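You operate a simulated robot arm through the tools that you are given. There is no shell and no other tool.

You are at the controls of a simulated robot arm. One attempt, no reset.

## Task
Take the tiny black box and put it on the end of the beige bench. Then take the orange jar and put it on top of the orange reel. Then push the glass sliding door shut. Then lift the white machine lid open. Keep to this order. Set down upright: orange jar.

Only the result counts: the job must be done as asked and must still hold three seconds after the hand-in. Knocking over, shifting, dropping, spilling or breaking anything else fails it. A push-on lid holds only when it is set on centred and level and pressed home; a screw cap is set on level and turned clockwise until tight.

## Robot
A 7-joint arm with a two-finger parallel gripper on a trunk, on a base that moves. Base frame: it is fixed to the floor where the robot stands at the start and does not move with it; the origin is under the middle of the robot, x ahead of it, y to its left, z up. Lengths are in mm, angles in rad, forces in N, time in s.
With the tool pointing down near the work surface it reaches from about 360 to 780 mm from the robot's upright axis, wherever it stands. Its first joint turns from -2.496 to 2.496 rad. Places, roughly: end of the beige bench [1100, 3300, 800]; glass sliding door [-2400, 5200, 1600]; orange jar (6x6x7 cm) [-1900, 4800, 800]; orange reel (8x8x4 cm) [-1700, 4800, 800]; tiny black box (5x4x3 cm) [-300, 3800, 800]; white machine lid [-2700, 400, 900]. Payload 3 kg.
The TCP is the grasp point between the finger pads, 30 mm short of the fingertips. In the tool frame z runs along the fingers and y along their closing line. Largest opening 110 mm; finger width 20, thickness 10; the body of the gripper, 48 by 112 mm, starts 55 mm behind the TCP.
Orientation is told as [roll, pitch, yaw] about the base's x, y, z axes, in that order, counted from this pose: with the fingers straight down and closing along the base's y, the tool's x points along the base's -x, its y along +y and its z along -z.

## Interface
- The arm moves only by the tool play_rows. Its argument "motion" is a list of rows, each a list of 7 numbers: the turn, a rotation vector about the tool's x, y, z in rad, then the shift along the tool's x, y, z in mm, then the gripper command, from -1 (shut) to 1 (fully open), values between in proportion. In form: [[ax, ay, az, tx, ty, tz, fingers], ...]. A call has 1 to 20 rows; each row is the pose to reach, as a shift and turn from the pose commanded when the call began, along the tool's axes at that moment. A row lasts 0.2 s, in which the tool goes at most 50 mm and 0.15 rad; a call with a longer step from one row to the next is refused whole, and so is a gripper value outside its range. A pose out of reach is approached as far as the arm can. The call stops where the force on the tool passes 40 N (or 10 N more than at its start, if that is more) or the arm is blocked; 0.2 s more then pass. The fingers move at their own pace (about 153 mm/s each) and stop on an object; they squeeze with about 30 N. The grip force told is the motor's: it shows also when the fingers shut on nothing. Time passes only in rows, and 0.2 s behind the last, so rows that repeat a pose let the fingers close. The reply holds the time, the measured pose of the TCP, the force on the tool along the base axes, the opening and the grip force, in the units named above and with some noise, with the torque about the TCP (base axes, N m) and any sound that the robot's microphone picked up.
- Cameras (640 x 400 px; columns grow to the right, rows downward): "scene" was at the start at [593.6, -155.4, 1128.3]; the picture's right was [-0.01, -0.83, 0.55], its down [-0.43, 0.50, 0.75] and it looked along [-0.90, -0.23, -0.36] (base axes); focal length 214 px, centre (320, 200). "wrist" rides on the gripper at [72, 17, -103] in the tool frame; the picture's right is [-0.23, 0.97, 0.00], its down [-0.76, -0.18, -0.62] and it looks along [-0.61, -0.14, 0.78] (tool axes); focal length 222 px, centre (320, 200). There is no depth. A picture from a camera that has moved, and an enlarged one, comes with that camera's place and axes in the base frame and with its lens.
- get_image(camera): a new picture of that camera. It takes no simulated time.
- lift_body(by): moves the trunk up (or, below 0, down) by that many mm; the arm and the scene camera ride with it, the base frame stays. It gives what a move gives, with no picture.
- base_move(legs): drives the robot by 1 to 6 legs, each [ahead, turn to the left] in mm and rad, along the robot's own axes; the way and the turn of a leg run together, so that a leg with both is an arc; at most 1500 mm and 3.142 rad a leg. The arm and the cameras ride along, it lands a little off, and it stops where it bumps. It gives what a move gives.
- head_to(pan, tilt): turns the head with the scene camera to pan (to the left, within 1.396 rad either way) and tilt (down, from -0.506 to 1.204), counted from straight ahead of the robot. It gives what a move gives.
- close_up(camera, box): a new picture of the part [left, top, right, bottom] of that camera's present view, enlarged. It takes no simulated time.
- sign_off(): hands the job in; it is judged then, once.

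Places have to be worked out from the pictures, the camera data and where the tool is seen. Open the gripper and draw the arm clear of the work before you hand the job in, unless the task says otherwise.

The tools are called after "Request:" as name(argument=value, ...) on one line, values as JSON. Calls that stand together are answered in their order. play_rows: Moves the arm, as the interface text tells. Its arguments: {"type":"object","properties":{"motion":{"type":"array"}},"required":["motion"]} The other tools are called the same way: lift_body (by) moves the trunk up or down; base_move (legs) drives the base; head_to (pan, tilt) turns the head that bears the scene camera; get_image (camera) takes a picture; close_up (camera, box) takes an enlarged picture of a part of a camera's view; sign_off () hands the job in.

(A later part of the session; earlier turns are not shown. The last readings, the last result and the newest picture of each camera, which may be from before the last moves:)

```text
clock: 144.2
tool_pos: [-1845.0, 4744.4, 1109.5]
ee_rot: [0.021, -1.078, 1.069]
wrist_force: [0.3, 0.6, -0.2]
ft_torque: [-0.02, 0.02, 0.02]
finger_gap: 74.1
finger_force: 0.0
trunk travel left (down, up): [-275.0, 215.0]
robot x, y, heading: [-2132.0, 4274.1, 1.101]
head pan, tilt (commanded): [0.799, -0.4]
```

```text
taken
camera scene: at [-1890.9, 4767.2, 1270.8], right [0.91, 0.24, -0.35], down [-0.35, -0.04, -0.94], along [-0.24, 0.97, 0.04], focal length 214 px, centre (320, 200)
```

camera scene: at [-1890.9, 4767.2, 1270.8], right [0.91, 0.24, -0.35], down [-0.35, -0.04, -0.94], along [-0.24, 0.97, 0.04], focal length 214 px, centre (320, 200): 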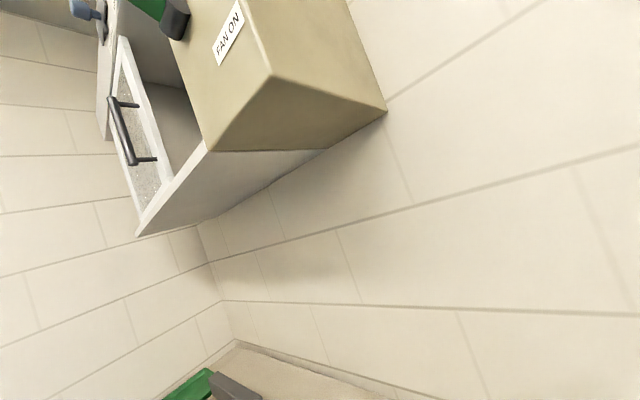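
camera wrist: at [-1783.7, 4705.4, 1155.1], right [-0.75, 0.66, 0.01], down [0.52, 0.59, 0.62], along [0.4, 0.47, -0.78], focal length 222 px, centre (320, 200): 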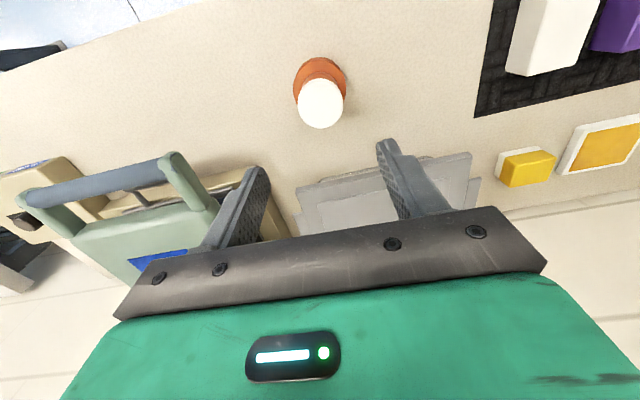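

The cabinet is near on the left and seen too obliquely. I back off 400 mm and turn a bit left to see its front.

Request:
base_move(legs=[[-400, 0], [0, 0.5]])

Request:
head_to(pan=0.0, tilt=-0.5)

Request:
get_image(camera="scene")

```text
clock: 148.2
tool_pos: [-2286.6, 4466.8, 1109.3]
ee_rot: [0.022, -1.075, 1.566]
wrist_force: [-0.8, 0.3, 0.1]
ft_torque: [0.03, 0.0, -0.02]
finger_gap: 74.4
finger_force: 0.0
trunk travel left (down, up): [-275.0, 215.0]
robot x, y, heading: [-2301.1, 3918.8, 1.599]
head pan, tilt (commanded): [0.799, -0.4]
```

```text
clock: 149.3
tool_pos: [-2285.8, 4465.5, 1109.2]
ee_rot: [0.021, -1.075, 1.568]
wrist_force: [0.0, 0.4, 0.0]
ft_torque: [0.01, 0.01, 0.02]
finger_gap: 74.4
finger_force: 0.0
trunk travel left (down, up): [-275.0, 215.0]
robot x, y, heading: [-2298.4, 3915.2, 1.599]
head pan, tilt (commanded): [0.0, -0.499]
```

```text
taken
camera scene: at [-2285.0, 4482.6, 1269.8], right [1.0, 0.02, -0.01], down [-0.01, 0.0, -1.0], along [-0.02, 1.0, 0.0], focal length 214 px, centre (320, 200)
```

scene: 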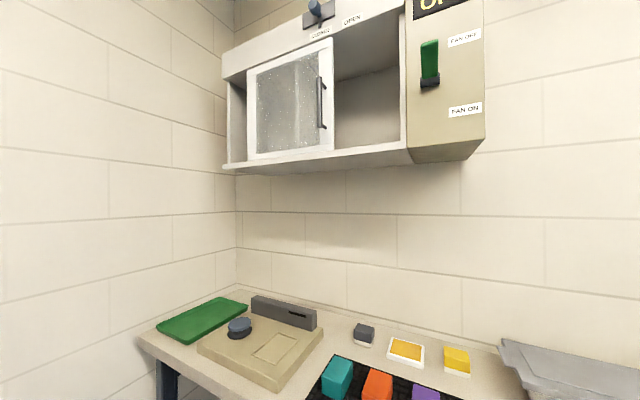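

I can see the cabinet front well: a framed glass door with a handle, an opening on its right, and a knob above with labels. I enlarge it to understand which way is shut.

Request:
close_up(camera="scene", box=[210, 0, 500, 180])

Request:
close_up(camera="scene", box=[280, 0, 400, 75])

Request:
close_up(camera="scene", box=[215, 40, 345, 180])

```text
2.21 times, centred on (355, 90) of scene
camera zoom: at [-2285.0, 4482.6, 1269.8], right [1.0, 0.02, -0.01], down [-0.01, 0.0, -1.0], along [-0.02, 1.0, 0.0], focal length 473 px, centre (243, 443)
```

zoom: 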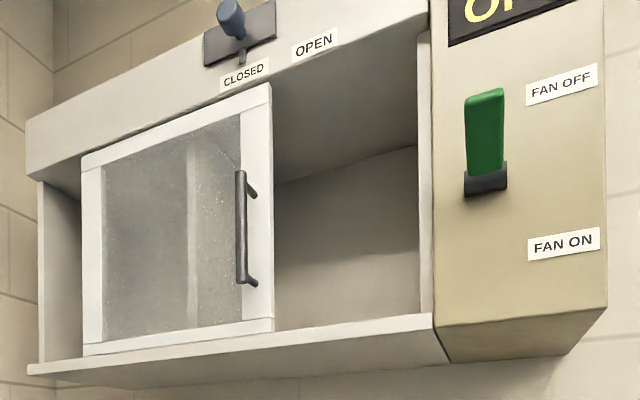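

```text
5.33 times, centred on (340, 38) of scene
camera zoom: at [-2285.0, 4482.6, 1269.8], right [1.0, 0.02, -0.01], down [-0.01, 0.0, -1.0], along [-0.02, 1.0, 0.0], focal length 1144 px, centre (213, 1067)
```

zoom: 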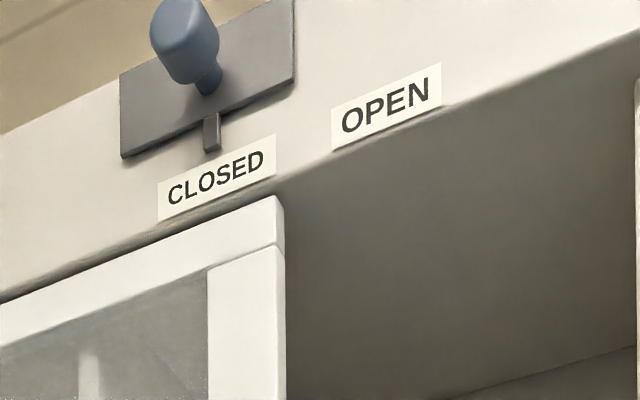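

```text
2.86 times, centred on (280, 110) of scene
camera zoom: at [-2285.0, 4482.6, 1269.8], right [1.0, 0.02, -0.01], down [-0.01, 0.0, -1.0], along [-0.02, 1.0, 0.0], focal length 613 px, centre (434, 457)
```

zoom: 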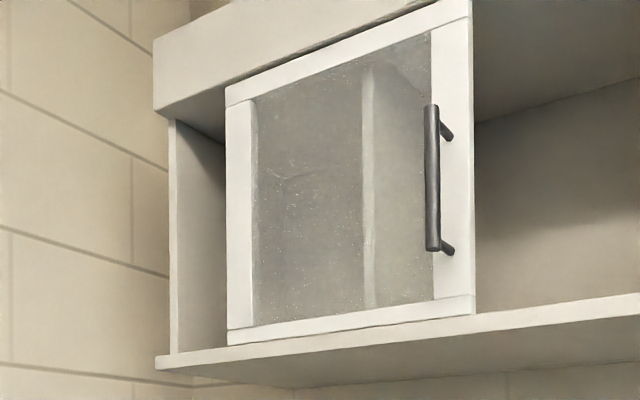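

The door (handle on its right edge) leaves an opening on its right; the knob with CLOSED/OPEN seems to be a separate damper slider. I raise the trunk and drive to stand square in front of the cabinet for a clearer look.

Request:
lift_body(by=200)

Request:
base_move(legs=[[0, 0.59], [560, 0], [0, -1.1]])

Request:
get_image(camera="scene")

```text
clock: 151.5
tool_pos: [-2286.7, 4466.0, 1310.3]
ee_rot: [0.02, -1.077, 1.566]
wrist_force: [-0.2, -0.1, -0.5]
ft_torque: [-0.02, 0.02, -0.03]
finger_gap: 74.4
finger_force: 0.0
trunk travel left (down, up): [-475.0, 15.0]
robot x, y, heading: [-2296.9, 3917.2, 1.595]
head pan, tilt (commanded): [0.0, -0.499]
```

```text
clock: 159.3
tool_pos: [-2342.3, 4846.3, 1313.6]
ee_rot: [0.02, -1.079, 1.064]
wrist_force: [0.5, 0.1, 0.6]
ft_torque: [0.03, 0.03, 0.03]
finger_gap: 74.1
finger_force: 0.1
trunk travel left (down, up): [-475.0, 15.0]
robot x, y, heading: [-2652.7, 4391.2, 1.104]
head pan, tilt (commanded): [0.0, -0.499]
stopped in leg 3: the robot was blocked; the commanded pose is now the measured one
```

```text
taken
camera scene: at [-2334.4, 4860.5, 1472.1], right [0.88, -0.47, -0.01], down [-0.01, 0.01, -1.0], along [0.47, 0.88, 0.01], focal length 214 px, centre (320, 200)
```

scene: 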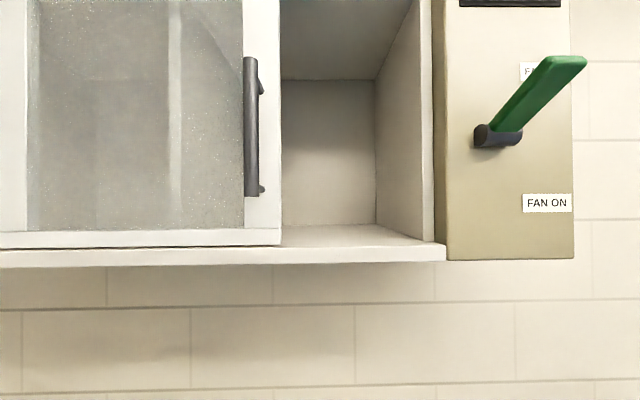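

I face the cabinet squarely now: the door's right edge stands about 200 mm short of the right jamb. I pan left to view the left end of the track.

Request:
head_to(pan=0.6, tilt=-0.5)

Request:
get_image(camera="scene")

Request:
head_to(pan=1.39, tilt=0.3)

Request:
get_image(camera="scene")

```text
clock: 160.3
tool_pos: [-2342.8, 4846.8, 1311.8]
ee_rot: [0.02, -1.077, 1.065]
wrist_force: [0.5, 0.0, -0.6]
ft_torque: [0.03, -0.01, 0.0]
finger_gap: 74.2
finger_force: 0.0
trunk travel left (down, up): [-475.0, 15.0]
robot x, y, heading: [-2650.0, 4386.1, 1.106]
head pan, tilt (commanded): [0.6, -0.499]
```

```text
taken
camera scene: at [-2372.7, 4869.2, 1477.4], right [0.96, 0.05, -0.28], down [-0.28, 0.07, -0.96], along [-0.03, 1.0, 0.08], focal length 214 px, centre (320, 200)
```

scene: 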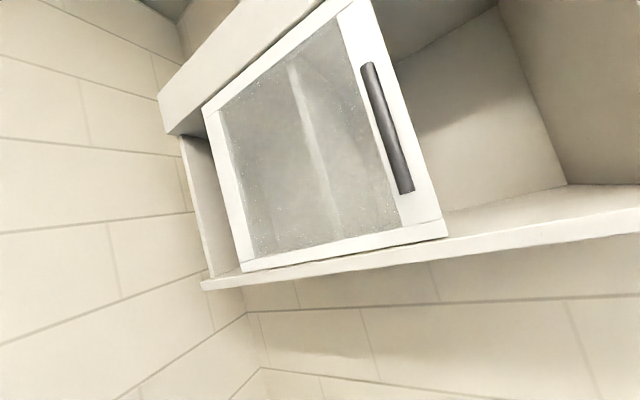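

```text
clock: 161.4
tool_pos: [-2342.4, 4846.3, 1311.6]
ee_rot: [0.022, -1.076, 1.064]
wrist_force: [0.3, 0.2, 0.0]
ft_torque: [0.03, -0.01, 0.0]
finger_gap: 74.0
finger_force: 0.1
trunk travel left (down, up): [-475.0, 15.0]
robot x, y, heading: [-2650.5, 4386.8, 1.101]
head pan, tilt (commanded): [1.389, 0.3]
```

```text
taken
camera scene: at [-2451.6, 4836.3, 1436.5], right [0.56, 0.68, -0.47], down [0.02, -0.57, -0.82], along [-0.83, 0.45, -0.33], focal length 214 px, centre (320, 200)
```

scene: 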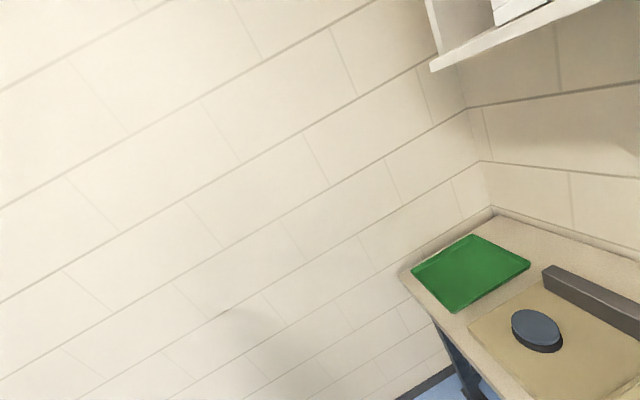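

The door (about 374 mm wide) sits in an opening of about 675 mm, 200 mm from the right jamb and about 100 mm from the left one. I look closely at both jambs and the tracks for hints of the shut position.

Request:
head_to(pan=0.15, tilt=-0.5)

Request:
get_image(camera="scene")

Request:
close_up(camera="scene", box=[330, 100, 560, 280])

Request:
close_up(camera="scene", box=[0, 100, 230, 300])

```text
clock: 162.8
tool_pos: [-2343.3, 4846.7, 1311.0]
ee_rot: [0.021, -1.076, 1.065]
wrist_force: [-0.7, 0.5, -0.4]
ft_torque: [0.02, 0.04, 0.0]
finger_gap: 74.4
finger_force: 0.0
trunk travel left (down, up): [-475.0, 15.0]
robot x, y, heading: [-2652.0, 4385.5, 1.107]
head pan, tilt (commanded): [0.15, -0.499]
```

```text
taken
camera scene: at [-2343.7, 4864.7, 1471.9], right [0.94, -0.34, -0.08], down [-0.07, 0.04, -1.0], along [0.35, 0.94, 0.01], focal length 214 px, centre (320, 200)
```

scene: 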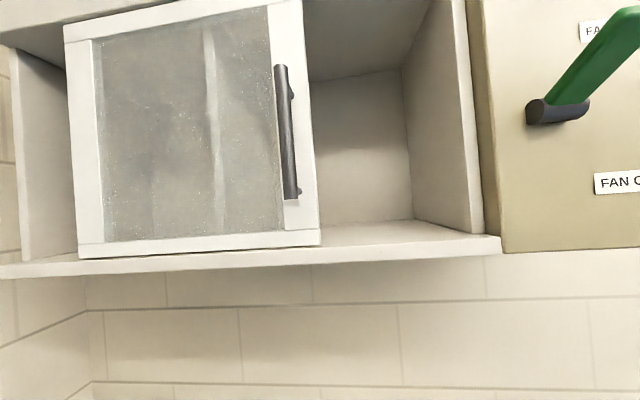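

```text
2.22 times, centred on (445, 190) of scene
camera zoom: at [-2343.7, 4864.7, 1471.9], right [0.94, -0.34, -0.08], down [-0.07, 0.04, -1.0], along [0.35, 0.94, 0.01], focal length 477 px, centre (42, 222)
```

zoom: 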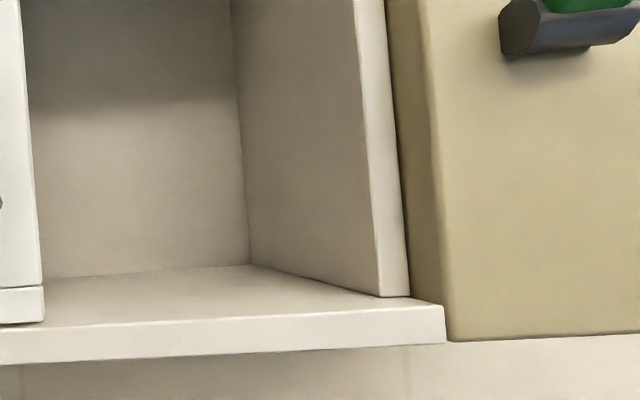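

```text
2.00 times, centred on (115, 200) of scene
camera zoom: at [-2343.7, 4864.7, 1471.9], right [0.94, -0.34, -0.08], down [-0.07, 0.04, -1.0], along [0.35, 0.94, 0.01], focal length 429 px, centre (730, 200)
```

zoom: 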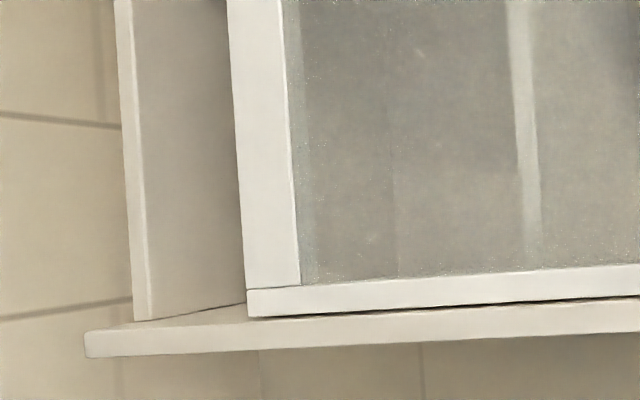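

The handle is on the right stile and the opening is to the right, so shut means sliding it right against the right jamb. I close the fingers, raise the hand and bring it level to a standoff left of the handle, at z≈1540.

Request:
play_rows(motion=[[0, -0.1, 0, -40, 0, -21.7, -1], [0, -0.2, 0, -80.5, 0, -43.3, -1], [0, -0.3, 0, -120.7, 0, -65, -1], [0, -0.4, 0, -161, 0, -86.6, -1], [0, -0.493, 0, -201.2, 0, -108.3, -1], [0, -0.493, 0, -211.3, 42.4, -89.5, -1], [0, -0.493, 0, -221.3, 84.7, -70.8, -1], [0, -0.493, 0, -231.4, 127, -52, -1], [0, -0.493, 0, -241.5, 169.4, -33.3, -1]])

Request:
head_to(pan=-0.2, tilt=0.15)

Request:
get_image(camera="scene")

```text
clock: 164.8
tool_pos: [-2452.9, 5000.5, 1541.3]
ee_rot: [1.523, -1.561, -0.441]
wrist_force: [0.6, -0.8, 0.1]
ft_torque: [-0.01, -0.01, 0.03]
finger_gap: 0.0
finger_force: 29.6
trunk travel left (down, up): [-475.0, 15.0]
robot x, y, heading: [-2650.8, 4386.0, 1.108]
head pan, tilt (commanded): [0.15, -0.499]
```

```text
clock: 165.9
tool_pos: [-2451.1, 4999.5, 1541.2]
ee_rot: [1.548, -1.56, -0.466]
wrist_force: [-0.3, 0.2, -0.4]
ft_torque: [-0.01, 0.02, 0.01]
finger_gap: 0.1
finger_force: 29.8
trunk travel left (down, up): [-475.0, 15.0]
robot x, y, heading: [-2653.6, 4387.3, 1.108]
head pan, tilt (commanded): [-0.201, 0.15]
```

```text
taken
camera scene: at [-2452.3, 4956.3, 1635.3], right [0.77, -0.63, -0.01], down [-0.1, -0.11, -0.99], along [0.63, 0.77, -0.15], focal length 214 px, centre (320, 200)
```

scene: 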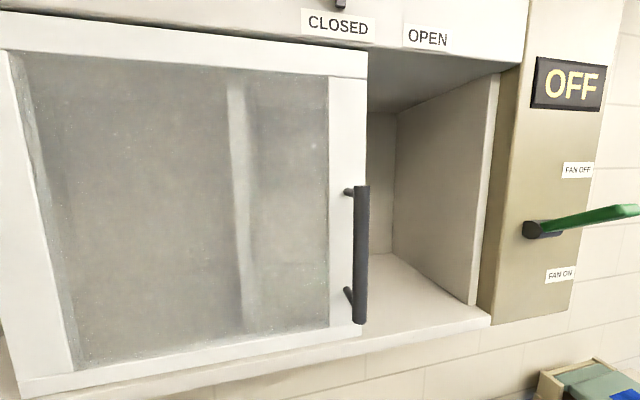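

The handle sits at about e1=-4386, 37 mm in front of the door glass plane, z from 1475 to 1616. I yaw the hand about 0.33 rad to the right so its body stays away from the green lever, then check.

Request:
play_rows(motion=[[0.11, 0, 0, 0, 0, 0, -1], [0.22, 0, 0, 0, 0, 0, -1], [0.33, 0, 0, 0, 0, 0, -1], [0.33, 0, 0, 0, 0, 0, -1]])

Request:
head_to(pan=0.1, tilt=0.45)

Request:
get_image(camera="scene")

Request:
get_image(camera="wrist")

```text
clock: 166.9
tool_pos: [-2452.2, 5002.2, 1536.5]
ee_rot: [0.353, -1.543, 0.462]
wrist_force: [0.2, 1.2, -0.2]
ft_torque: [-0.01, 0.0, 0.04]
finger_gap: 0.0
finger_force: 30.4
out of reach, approached as far as the arm can: row 3
trunk travel left (down, up): [-475.0, 15.0]
robot x, y, heading: [-2652.3, 4388.9, 1.108]
head pan, tilt (commanded): [-0.201, 0.15]
```

```text
clock: 167.7
tool_pos: [-2453.9, 5002.7, 1537.3]
ee_rot: [0.38, -1.544, 0.434]
wrist_force: [-0.2, -0.1, 0.9]
ft_torque: [0.01, -0.02, -0.01]
finger_gap: 0.0
finger_force: 29.5
trunk travel left (down, up): [-475.0, 15.0]
robot x, y, heading: [-2653.0, 4388.7, 1.106]
head pan, tilt (commanded): [0.099, 0.45]
```

```text
taken
camera scene: at [-2485.5, 4982.4, 1604.3], right [0.79, -0.61, -0.01], down [-0.29, -0.35, -0.89], along [0.54, 0.71, -0.45], focal length 214 px, centre (320, 200)
```

scene: 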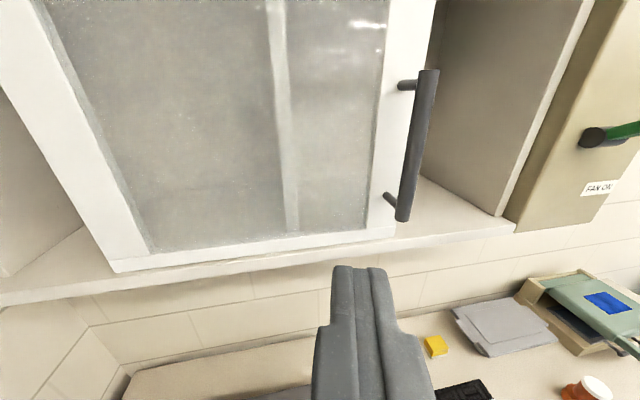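

```text
taken
camera wrist: at [-2539.1, 4937.6, 1466.3], right [-0.7, 0.67, 0.24], down [-0.28, -0.57, 0.77], along [0.65, 0.48, 0.59], focal length 222 px, centre (320, 200)
```

wrist: 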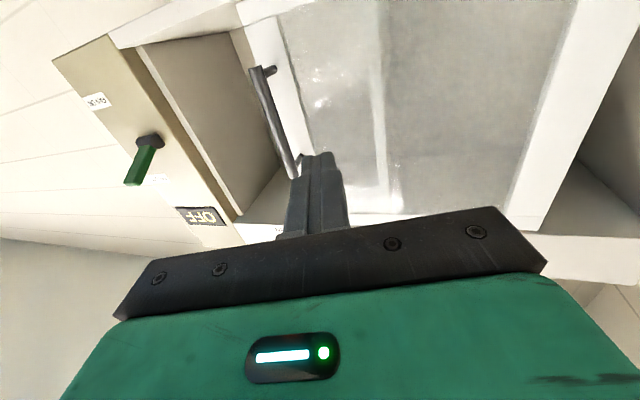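

The handle is confirmed at e1≈-4385, e2≈3450. I advance the closed fingers along their axis, passing just left of the handle, to about 17 mm from the glass.

Request:
play_rows(motion=[[0, 0, 0, 0, -22, 0, -1], [0, 0, 0, 0, -22, 40, -1], [0, 0, 0, 0, -22, 80, -1], [0, 0, 0, 0, -22, 120, -1], [0, 0, 0, 0, -22, 150, -1]])

Request:
get_image(camera="scene")

Request:
get_image(camera="wrist")

```text
clock: 168.9
tool_pos: [-2325.9, 5087.3, 1541.0]
ee_rot: [1.192, -1.56, -0.438]
wrist_force: [-0.3, 0.2, 0.8]
ft_torque: [0.02, 0.02, 0.01]
finger_gap: 0.0
finger_force: 30.2
trunk travel left (down, up): [-475.0, 15.0]
robot x, y, heading: [-2653.4, 4390.5, 1.106]
head pan, tilt (commanded): [0.099, 0.45]
```

```text
taken
camera scene: at [-2359.9, 5069.1, 1607.8], right [0.75, -0.66, -0.01], down [-0.29, -0.32, -0.9], along [0.59, 0.68, -0.44], focal length 214 px, centre (320, 200)
```

scene: 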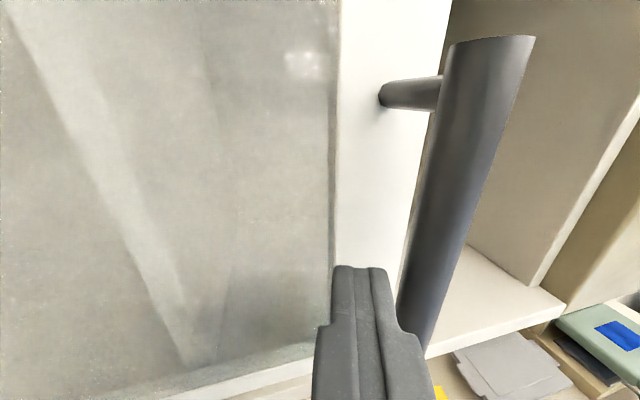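

```text
taken
camera wrist: at [-2414.1, 5029.5, 1468.5], right [-0.67, 0.71, 0.24], down [-0.32, -0.56, 0.76], along [0.67, 0.43, 0.6], focal length 222 px, centre (320, 200)
```

wrist: 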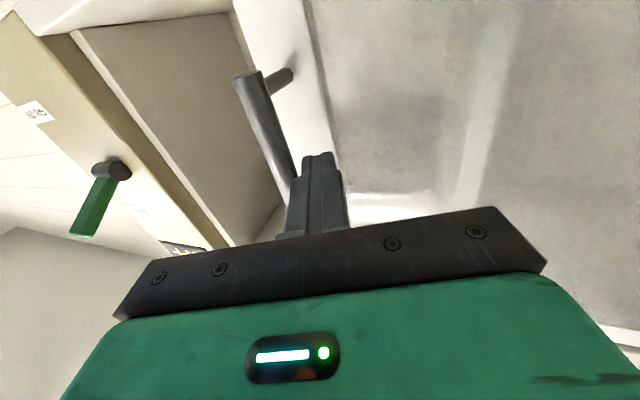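

The fingertip is beside the handle (about 16 mm overlap in depth). I go 11 mm deeper, then push along the track to the right in small steps.

Request:
play_rows(motion=[[0, 0, 0, 0, 0, 11, -1], [0, 0, 0, 0, -9.4, 14.3, -1], [0, 0, 0, 0, -18.9, 17.6, -1], [0, 0, 0, 0, -28.3, 20.9, -1], [0, 0, 0, 0, -37.8, 24.2, -1], [0, 0, 0, 0, -47.2, 27.5, -1], [0, 0, 0, 0, -56.7, 30.7, -1], [0, 0, 0, 0, -66.1, 34, -1]])

Request:
get_image(camera="scene")

```text
clock: 170.7
tool_pos: [-2254.8, 5062.4, 1540.5]
ee_rot: [1.126, -1.558, -0.375]
wrist_force: [0.2, -0.1, -0.9]
ft_torque: [0.02, 0.04, 0.02]
finger_gap: 0.0
finger_force: 29.7
trunk travel left (down, up): [-475.0, 15.0]
robot x, y, heading: [-2656.4, 4384.8, 1.106]
head pan, tilt (commanded): [0.099, 0.45]
```

```text
taken
camera scene: at [-2289.0, 5042.7, 1606.1], right [0.75, -0.66, -0.01], down [-0.3, -0.32, -0.9], along [0.59, 0.68, -0.44], focal length 214 px, centre (320, 200)
```

scene: 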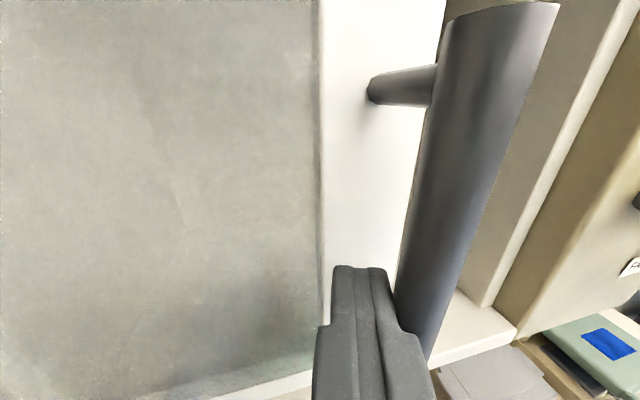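

The door slides along easily with the push. I continue to the right another 130 mm.

Request:
play_rows(motion=[[0, 0, 0, 0, -9.4, 3.3, -1], [0, 0, 0, 0, -18.9, 6.6, -1], [0, 0, 0, 0, -28.3, 9.9, -1], [0, 0, 0, 0, -37.8, 13.2, -1], [0, 0, 0, 0, -47.2, 16.4, -1], [0, 0, 0, 0, -56.7, 19.7, -1], [0, 0, 0, 0, -66.1, 23, -1], [0, 0, 0, 0, -75.6, 26.3, -1], [0, 0, 0, 0, -85, 29.6, -1], [0, 0, 0, 0, -94.4, 32.9, -1], [0, 0, 0, 0, -103.9, 36.2, -1], [0, 0, 0, 0, -113.3, 39.5, -1]])

Request:
get_image(camera="scene")

```text
clock: 173.3
tool_pos: [-2149.3, 5007.0, 1540.6]
ee_rot: [1.196, -1.562, -0.439]
wrist_force: [0.4, -0.5, 0.2]
ft_torque: [-0.05, -0.03, 0.0]
finger_gap: 0.0
finger_force: 30.2
trunk travel left (down, up): [-475.0, 15.0]
robot x, y, heading: [-2653.0, 4387.5, 1.105]
head pan, tilt (commanded): [0.099, 0.45]
```

```text
taken
camera scene: at [-2183.8, 4986.3, 1605.5], right [0.75, -0.66, -0.01], down [-0.29, -0.32, -0.9], along [0.59, 0.68, -0.44], focal length 214 px, centre (320, 200)
```

scene: 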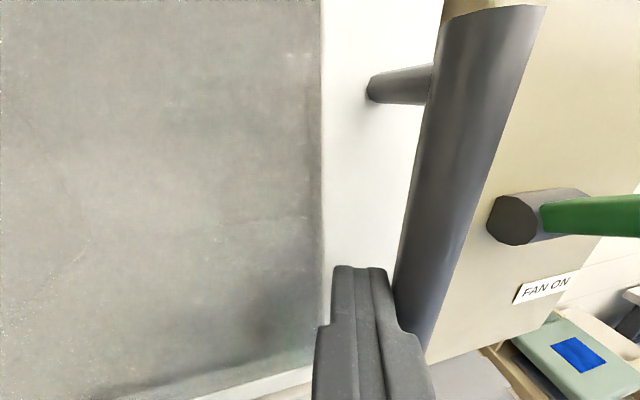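

The door's edge is near the right side; the lever stays about 60 mm clear of the hand. I continue in 4 mm steps until it stops.

Request:
play_rows(motion=[[0, 0, 0, 0, -3.8, 1.3, -1], [0, 0, 0, 0, -7.6, 2.6, -1], [0, 0, 0, 0, -11.3, 3.9, -1], [0, 0, 0, 0, -15.1, 5.3, -1], [0, 0, 0, 0, -18.9, 6.6, -1], [0, 0, 0, 0, -22.7, 7.9, -1], [0, 0, 0, 0, -26.4, 9.2, -1], [0, 0, 0, 0, -30.2, 10.5, -1]])

Request:
get_image(camera="scene")

```text
clock: 174.7
tool_pos: [-2136.4, 5000.5, 1539.5]
ee_rot: [0.629, -1.566, 0.131]
wrist_force: [-16.9, 2.4, -1.9]
ft_torque: [-0.02, -0.01, 0.04]
finger_gap: 0.0
finger_force: 30.7
trunk travel left (down, up): [-475.0, 15.0]
robot x, y, heading: [-2655.6, 4386.1, 1.104]
head pan, tilt (commanded): [0.099, 0.45]
stopped in row 6: the force on the tool passed its limit at 44 N (the readings are from after the stop); the commanded pose is now the measured one
```

```text
taken
camera scene: at [-2170.7, 4981.8, 1604.9], right [0.76, -0.65, 0.0], down [-0.29, -0.33, -0.9], along [0.58, 0.68, -0.44], focal length 214 px, centre (320, 200)
```

scene: 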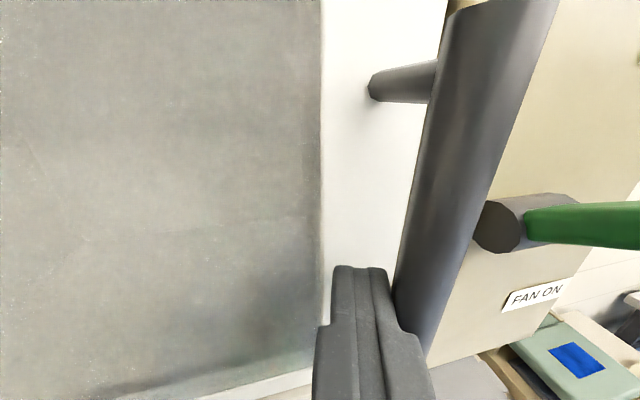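

The push stopped at 44 N: the door has reached its end stop. I ease off the handle and retract the fingers straight back, then look at the result.

Request:
play_rows(motion=[[0, 0, 0, 0, 5, -2, -1], [0, 0, 0, 0, 12, -4, -1], [0, 0, 0, 0, 14, -25, -1], [0, 0, 0, 0, 14, -60, -1], [0, 0, 0, 0, 14, -100, -1], [0, 0, 0, 0, 14, -145, -1], [0, 0, 0, 0, 14, -190, -1]])

Request:
head_to(pan=0.3, tilt=0.1)

Request:
get_image(camera="scene")

```text
clock: 176.3
tool_pos: [-2281.4, 4877.8, 1539.6]
ee_rot: [0.924, -1.563, -0.167]
wrist_force: [0.7, 0.3, 0.0]
ft_torque: [0.01, 0.01, -0.01]
finger_gap: 0.1
finger_force: 30.1
trunk travel left (down, up): [-475.0, 15.0]
robot x, y, heading: [-2649.0, 4389.2, 1.109]
head pan, tilt (commanded): [0.099, 0.45]
```

```text
clock: 177.1
tool_pos: [-2279.9, 4878.8, 1540.1]
ee_rot: [0.878, -1.565, -0.118]
wrist_force: [0.3, 0.2, 0.1]
ft_torque: [0.04, 0.0, 0.01]
finger_gap: 0.0
finger_force: 30.1
trunk travel left (down, up): [-475.0, 15.0]
robot x, y, heading: [-2654.6, 4385.9, 1.106]
head pan, tilt (commanded): [0.3, 0.099]
```

```text
taken
camera scene: at [-2329.4, 4870.0, 1638.3], right [0.87, -0.49, -0.01], down [-0.06, -0.09, -0.99], along [0.49, 0.87, -0.1], focal length 214 px, centre (320, 200)
```

scene: 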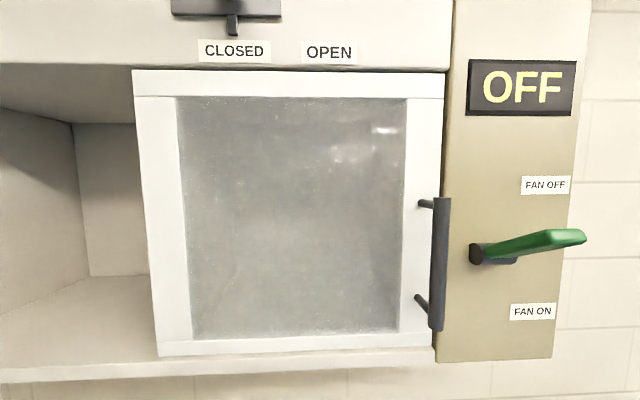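

The door now stands against the right side next to the OFF panel, and the lever and knob are untouched. I zoom in on the right edge to be sure it is fully home.

Request:
close_up(camera="scene", box=[400, 40, 480, 120])

Request:
close_up(camera="scene", box=[400, 280, 500, 370])

Request:
close_up(camera="scene", box=[0, 0, 320, 200])

```text
5.00 times, centred on (440, 80) of scene
camera zoom: at [-2329.4, 4870.0, 1638.3], right [0.87, -0.49, -0.01], down [-0.06, -0.09, -0.99], along [0.49, 0.87, -0.1], focal length 1072 px, centre (-280, 800)
```

zoom: 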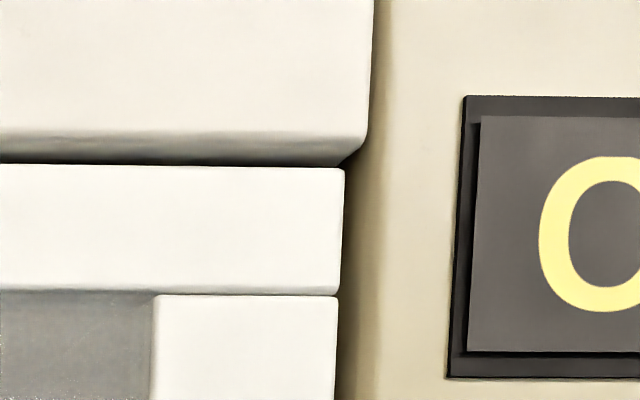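

```text
4.44 times, centred on (450, 325) of scene
camera zoom: at [-2329.4, 4870.0, 1638.3], right [0.87, -0.49, -0.01], down [-0.06, -0.09, -0.99], along [0.49, 0.87, -0.1], focal length 953 px, centre (-258, -356)
```

zoom: 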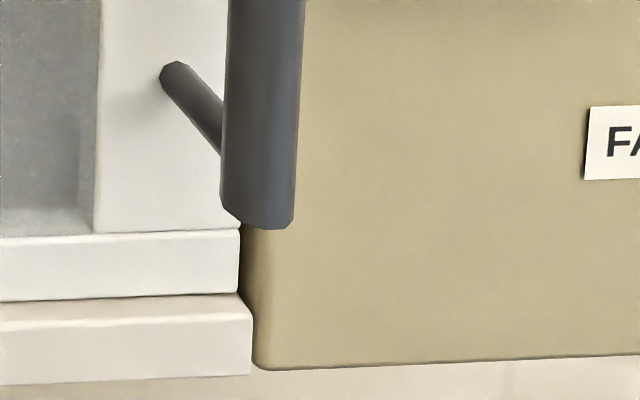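

```text
2.00 times, centred on (160, 100) of scene
camera zoom: at [-2329.4, 4870.0, 1638.3], right [0.87, -0.49, -0.01], down [-0.06, -0.09, -0.99], along [0.49, 0.87, -0.1], focal length 429 px, centre (640, 400)
```

zoom: 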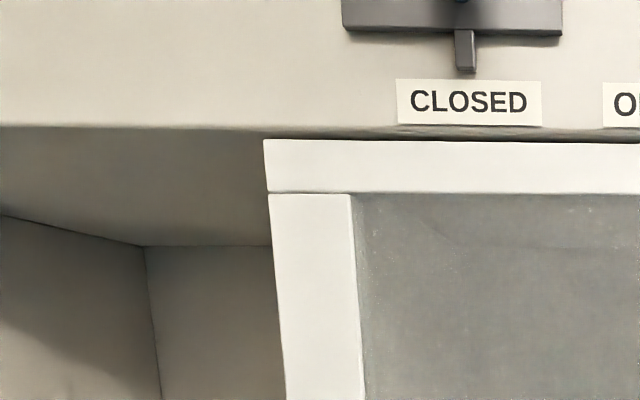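

The door's edge abuts the panel with no gap, so I count it shut. Now I back away 450 mm from the bench, lower the trunk, and bring the hand to a travelling pose.

Request:
base_move(legs=[[-450, 0]])

Request:
lift_body(by=-200)

Request:
get_image(camera="scene")

```text
clock: 179.8
tool_pos: [-2483.0, 4474.8, 1540.1]
ee_rot: [0.901, -1.564, -0.139]
wrist_force: [-0.4, 0.2, 0.6]
ft_torque: [0.0, 0.02, 0.0]
finger_gap: 0.0
finger_force: 29.7
trunk travel left (down, up): [-475.0, 15.0]
robot x, y, heading: [-2851.6, 3982.2, 1.111]
head pan, tilt (commanded): [0.3, 0.099]
```

```text
clock: 182.0
tool_pos: [-2483.7, 4476.1, 1339.4]
ee_rot: [0.893, -1.564, -0.133]
wrist_force: [0.3, -0.1, -0.8]
ft_torque: [-0.01, 0.0, 0.01]
finger_gap: 0.0
finger_force: 30.0
trunk travel left (down, up): [-275.0, 215.0]
robot x, y, heading: [-2856.0, 3979.7, 1.112]
head pan, tilt (commanded): [0.3, 0.099]
```

```text
taken
camera scene: at [-2532.4, 4467.2, 1439.0], right [0.87, -0.49, -0.01], down [-0.06, -0.09, -0.99], along [0.48, 0.87, -0.1], focal length 214 px, centre (320, 200)
```

scene: 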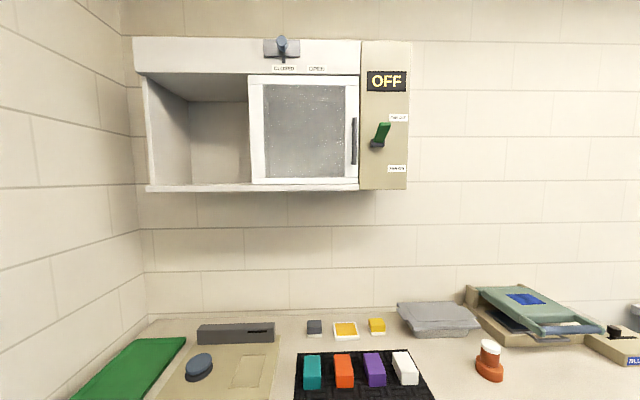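

The whole left wall scene looks undisturbed: jar on the reel, door to the right, lever OFF. I straighten the hand's yaw and lower it to a compact travelling pose.

Request:
play_rows(motion=[[-0.12, 0, 0, 0, 0, -20, -1], [-0.24, 0, 0, 0, 0, -40, -1], [-0.35, 0, 0, 0, 0, -60, -1]])

Request:
play_rows(motion=[[0, 0.13, 0, 40, 0, -10, 1], [0, 0.26, 0, 80, 0, -20, 1], [0, 0.39, 0, 120, 0, -30, 1], [0, 0.52, 0, 160, 0, -40, 1], [0, 0.66, 0, 200, 0, -50, 1]])

Request:
base_move(legs=[[0, -2.43]])

Request:
head_to(pan=0.0, tilt=-0.4)

Request:
get_image(camera="scene")

```text
clock: 182.8
tool_pos: [-2526.9, 4434.3, 1341.4]
ee_rot: [1.463, -1.563, -0.349]
wrist_force: [-0.1, 0.9, 0.4]
ft_torque: [-0.01, -0.02, -0.05]
finger_gap: 0.0
finger_force: 30.2
trunk travel left (down, up): [-275.0, 215.0]
robot x, y, heading: [-2853.0, 3985.0, 1.107]
head pan, tilt (commanded): [0.3, 0.099]
```

```text
clock: 184.0
tool_pos: [-2550.7, 4388.5, 1140.3]
ee_rot: [0.01, -0.906, 1.103]
wrist_force: [-0.2, 1.0, -0.4]
ft_torque: [-0.01, -0.04, 0.0]
finger_gap: 110.1
finger_force: 0.1
trunk travel left (down, up): [-275.0, 215.0]
robot x, y, heading: [-2856.0, 3987.3, 1.105]
head pan, tilt (commanded): [0.3, 0.099]
```

```text
clock: 190.3
tool_pos: [-2824.6, 3479.5, 1140.0]
ee_rot: [0.012, -0.909, -1.34]
wrist_force: [0.5, 0.8, 1.4]
ft_torque: [-0.02, 0.0, 0.0]
finger_gap: 110.1
finger_force: 0.0
trunk travel left (down, up): [-275.0, 215.0]
robot x, y, heading: [-2808.6, 3993.6, -1.328]
head pan, tilt (commanded): [0.3, 0.099]
```

```text
clock: 191.2
tool_pos: [-2824.1, 3479.3, 1140.7]
ee_rot: [0.012, -0.908, -1.338]
wrist_force: [0.3, -0.1, -0.8]
ft_torque: [0.02, -0.03, 0.01]
finger_gap: 110.0
finger_force: 0.0
trunk travel left (down, up): [-275.0, 215.0]
robot x, y, heading: [-2804.3, 3996.3, -1.33]
head pan, tilt (commanded): [0.0, -0.4]
```

```text
taken
camera scene: at [-2815.3, 3437.6, 1285.8], right [-0.97, -0.24, -0.01], down [-0.06, 0.26, -0.97], along [0.23, -0.94, -0.26], focal length 214 px, centre (320, 200)
```

scene: 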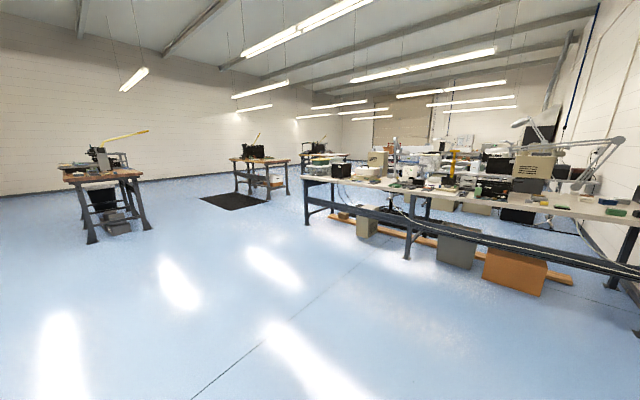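

The floor ahead is clear toward the central bench row; the lid machine should appear near pixel (365,170). I zoom in there.

Request:
close_up(camera="scene", box=[290, 110, 480, 230])

Request:
close_up(camera="scene", box=[330, 140, 430, 205])

```text
3.33 times, centred on (385, 170) of scene
camera zoom: at [-2815.3, 3437.6, 1285.8], right [-0.97, -0.24, -0.01], down [-0.06, 0.26, -0.97], along [0.23, -0.94, -0.26], focal length 715 px, centre (103, 300)
```

zoom: 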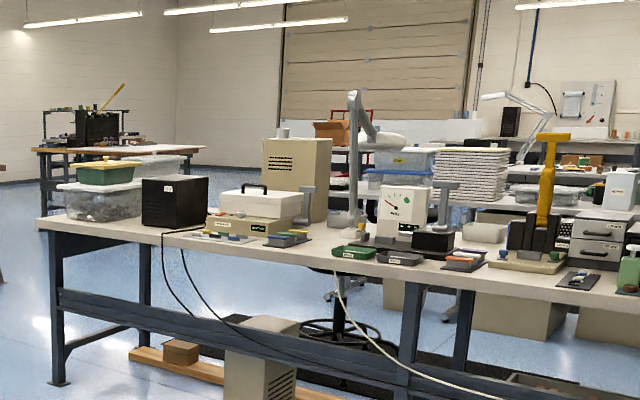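

```text
6.15 times, centred on (380, 172) of scene
camera zoom: at [-2815.3, 3437.6, 1285.8], right [-0.97, -0.24, -0.01], down [-0.06, 0.26, -0.97], along [0.23, -0.94, -0.26], focal length 1320 px, centre (-49, 369)
```

zoom: 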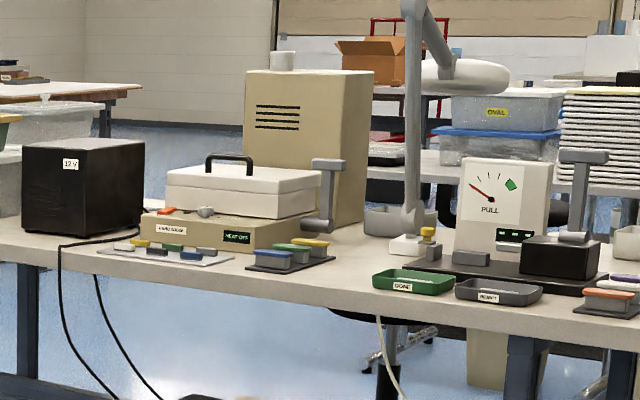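

I see the white lidded machine: white box lid with a black handle on a beige base with a HEAT OFF display. The floor is free, so I drive to a stand in front of that bench and face it.

Request:
base_move(legs=[[0, -0.057], [1400, 0], [1200, 0], [0, -0.66]])

Request:
get_image(camera="scene")

```text
clock: 206.3
tool_pos: [-2658.8, 1047.1, 1140.4]
ee_rot: [0.012, -0.908, -2.051]
wrist_force: [-0.8, 0.2, 1.0]
ft_torque: [-0.01, 0.02, -0.03]
finger_gap: 110.1
finger_force: 0.1
trunk travel left (down, up): [-275.0, 215.0]
robot x, y, heading: [-2292.1, 1414.9, -2.04]
head pan, tilt (commanded): [0.0, -0.4]
```

```text
taken
camera scene: at [-2680.2, 1010.2, 1286.0], right [-0.89, 0.45, -0.01], down [0.12, 0.23, -0.97], along [-0.44, -0.86, -0.26], focal length 214 px, centre (320, 200)
```

scene: 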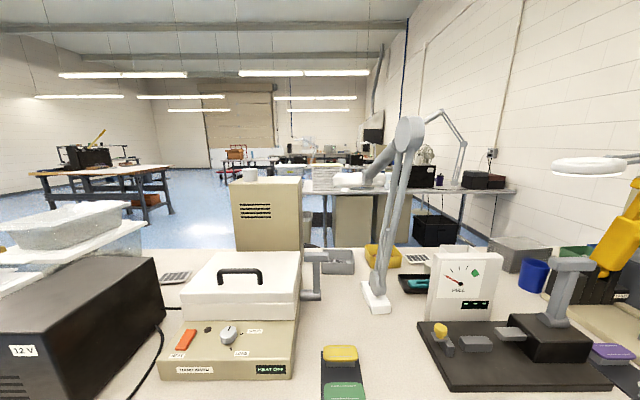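

The machine is right in front: beige base with controls at its front, white lid with black top handle, a grey piece at its right, and a tan box behind. I zoom in for details.

Request:
close_up(camera="scene", box=[150, 160, 350, 390])

Request:
get_image(camera="wrist")

```text
1.74 times, centred on (250, 275) of scene
camera zoom: at [-2680.2, 1010.2, 1286.0], right [-0.89, 0.45, -0.01], down [0.12, 0.23, -0.97], along [-0.44, -0.86, -0.26], focal length 373 px, centre (442, 70)
```

zoom: 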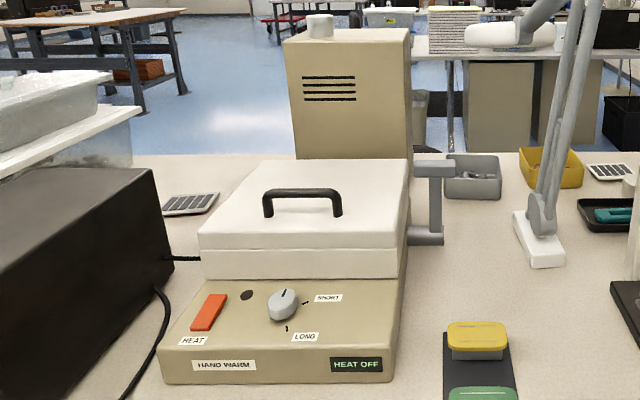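

```text
taken
camera wrist: at [-2587.8, 1151.5, 1146.0], right [0.8, -0.57, 0.19], down [-0.15, 0.1, 0.98], along [-0.57, -0.82, 0.0], focal length 222 px, centre (320, 200)
```

wrist: 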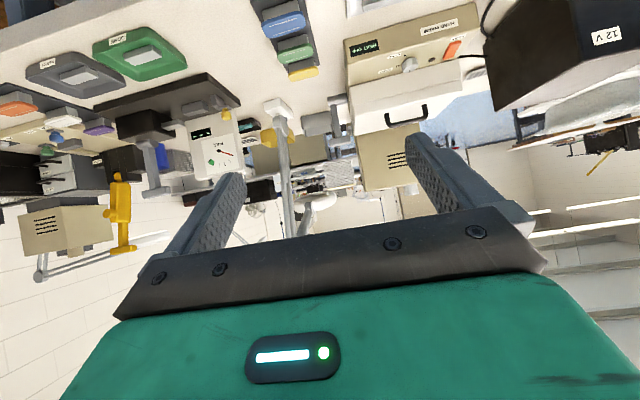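

The lid's handle is a black bar on top, running left-right; I estimate it at about (-2715,489), z≈960. I centre the hand laterally, drive 330 mm closer and look down from nearer.

Request:
play_rows(motion=[[0, 0, 0, 0, 45, 0, 1], [0, 0, 0, 0, 90, 0, 1], [0, 0, 0, 0, 135, 0, 1], [0, 0, 0, 0, 160, 0, 1]])

Request:
base_move(legs=[[330, 0]])

Request:
head_to(pan=0.0, tilt=0.1)

Request:
get_image(camera="scene")

```text
clock: 207.3
tool_pos: [-2517.6, 974.5, 1141.9]
ee_rot: [0.012, -0.911, -2.051]
wrist_force: [-1.5, 0.7, -0.7]
ft_torque: [-0.08, -0.01, 0.05]
finger_gap: 110.1
finger_force: 0.1
trunk travel left (down, up): [-275.0, 215.0]
robot x, y, heading: [-2296.8, 1423.0, -2.038]
head pan, tilt (commanded): [0.0, -0.4]
```

```text
clock: 209.4
tool_pos: [-2667.3, 680.7, 1141.4]
ee_rot: [0.011, -0.909, -2.053]
wrist_force: [0.5, 0.1, -0.1]
ft_torque: [-0.03, 0.01, 0.01]
finger_gap: 110.0
finger_force: 0.1
trunk travel left (down, up): [-275.0, 215.0]
robot x, y, heading: [-2443.7, 1124.0, -2.04]
head pan, tilt (commanded): [0.0, -0.4]
```

```text
clock: 210.4
tool_pos: [-2665.7, 680.9, 1142.7]
ee_rot: [0.012, -0.909, -2.053]
wrist_force: [0.9, 0.3, 1.4]
ft_torque: [0.01, 0.0, -0.02]
finger_gap: 109.8
finger_force: 0.0
trunk travel left (down, up): [-275.0, 215.0]
robot x, y, heading: [-2446.5, 1125.5, -2.038]
head pan, tilt (commanded): [0.0, 0.099]
```

```text
taken
camera scene: at [-2682.4, 653.4, 1242.8], right [-0.89, 0.45, -0.01], down [0.32, 0.61, -0.72], along [-0.33, -0.65, -0.69], focal length 214 px, centre (320, 200)
```

scene: 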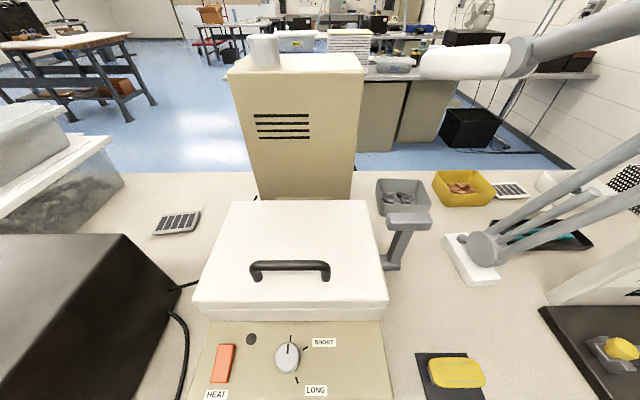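

The lid's handle is a bar about 115 mm long running left-right, with a tan tower close behind the lid. I point the hand down first and take views from there to triangulate the parts.

Request:
play_rows(motion=[[0, 0.14, 0, 0, 0, 0, 1], [0, 0.28, 0, 0, 0, 0, 1], [0, 0.42, 0, 0, 0, 0, 1], [0, 0.56, 0, 0, 0, 0, 1], [0, 0.7, 0, 0, 0, 0, 1], [0, 0.84, 0, 0, 0, 0, 1], [0, 0.909, 0, 0, 0, 0, 1]])

Request:
head_to(pan=0.0, tilt=-0.1)

Request:
get_image(camera="scene")

Request:
get_image(camera="wrist")

```text
clock: 212.0
tool_pos: [-2668.0, 680.0, 1141.5]
ee_rot: [0.005, 0.0, -2.041]
wrist_force: [-0.4, -0.3, -0.2]
ft_torque: [-0.01, 0.04, 0.02]
finger_gap: 109.9
finger_force: 0.0
trunk travel left (down, up): [-275.0, 215.0]
robot x, y, heading: [-2441.3, 1124.6, -2.042]
head pan, tilt (commanded): [0.0, 0.099]
```

```text
clock: 212.7
tool_pos: [-2667.6, 680.4, 1143.0]
ee_rot: [0.007, -0.001, -2.042]
wrist_force: [0.3, 0.3, -0.6]
ft_torque: [-0.03, 0.0, -0.01]
finger_gap: 109.9
finger_force: 0.0
trunk travel left (down, up): [-275.0, 215.0]
robot x, y, heading: [-2444.4, 1123.2, -2.039]
head pan, tilt (commanded): [0.0, -0.099]
```

```text
taken
camera scene: at [-2721.6, 575.9, 1182.8], right [-0.89, 0.45, -0.01], down [0.45, 0.89, -0.1], along [-0.04, -0.09, -1.0], focal length 214 px, centre (320, 200)
```

scene: 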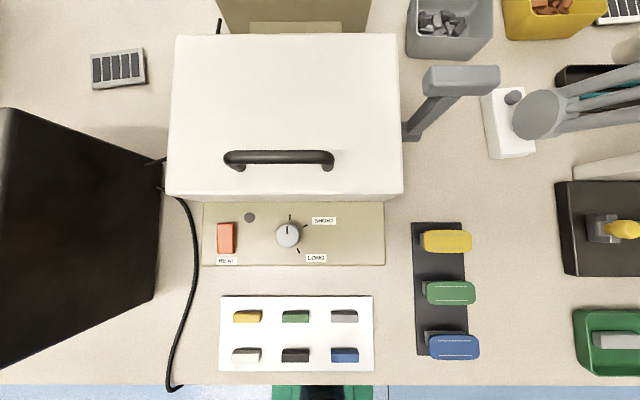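

```text
taken
camera wrist: at [-2620.3, 737.3, 1244.6], right [0.76, -0.65, 0.01], down [-0.51, -0.6, 0.62], along [-0.4, -0.48, -0.78], focal length 222 px, centre (320, 200)
```

wrist: 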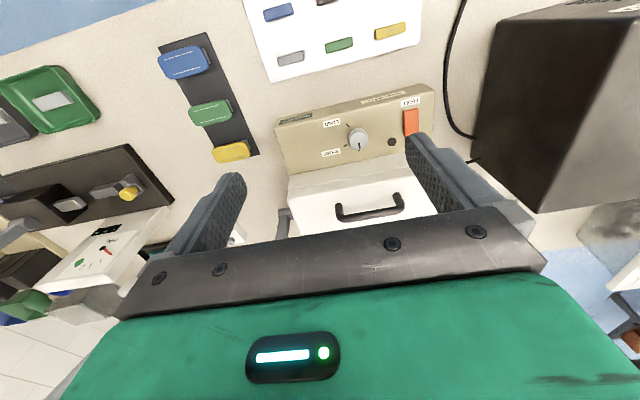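

I have a clear overhead view. I zoom into the lid, its handle and the rear part by the tower.

Request:
close_up(camera="scene", box=[150, 0, 420, 100])

Request:
close_up(camera="scene", box=[150, 120, 420, 280])

Request:
close_up(camera="scene", box=[380, 40, 540, 160])

```text
2.37 times, centred on (285, 50) of scene
camera zoom: at [-2721.6, 575.9, 1182.8], right [-0.89, 0.45, -0.01], down [0.45, 0.89, -0.1], along [-0.04, -0.09, -1.0], focal length 508 px, centre (403, 556)
```

zoom: 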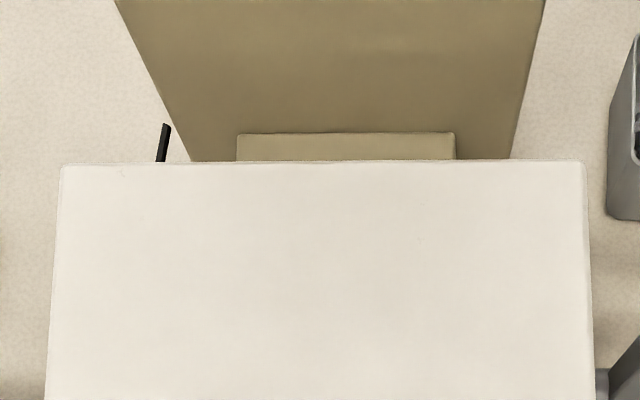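

```text
2.37 times, centred on (285, 200) of scene
camera zoom: at [-2721.6, 575.9, 1182.8], right [-0.89, 0.45, -0.01], down [0.45, 0.89, -0.1], along [-0.04, -0.09, -1.0], focal length 508 px, centre (403, 200)
```

zoom: 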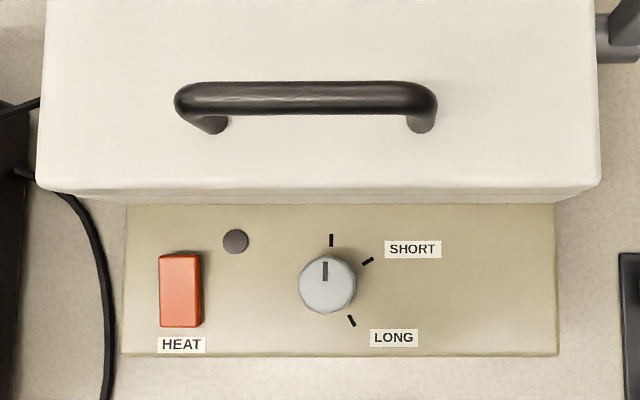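

```text
3.33 times, centred on (460, 100) of scene
camera zoom: at [-2721.6, 575.9, 1182.8], right [-0.89, 0.45, -0.01], down [0.45, 0.89, -0.1], along [-0.04, -0.09, -1.0], focal length 715 px, centre (-147, 533)
```

zoom: 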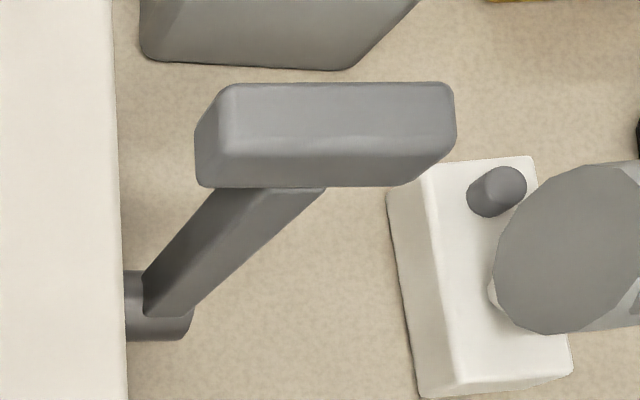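

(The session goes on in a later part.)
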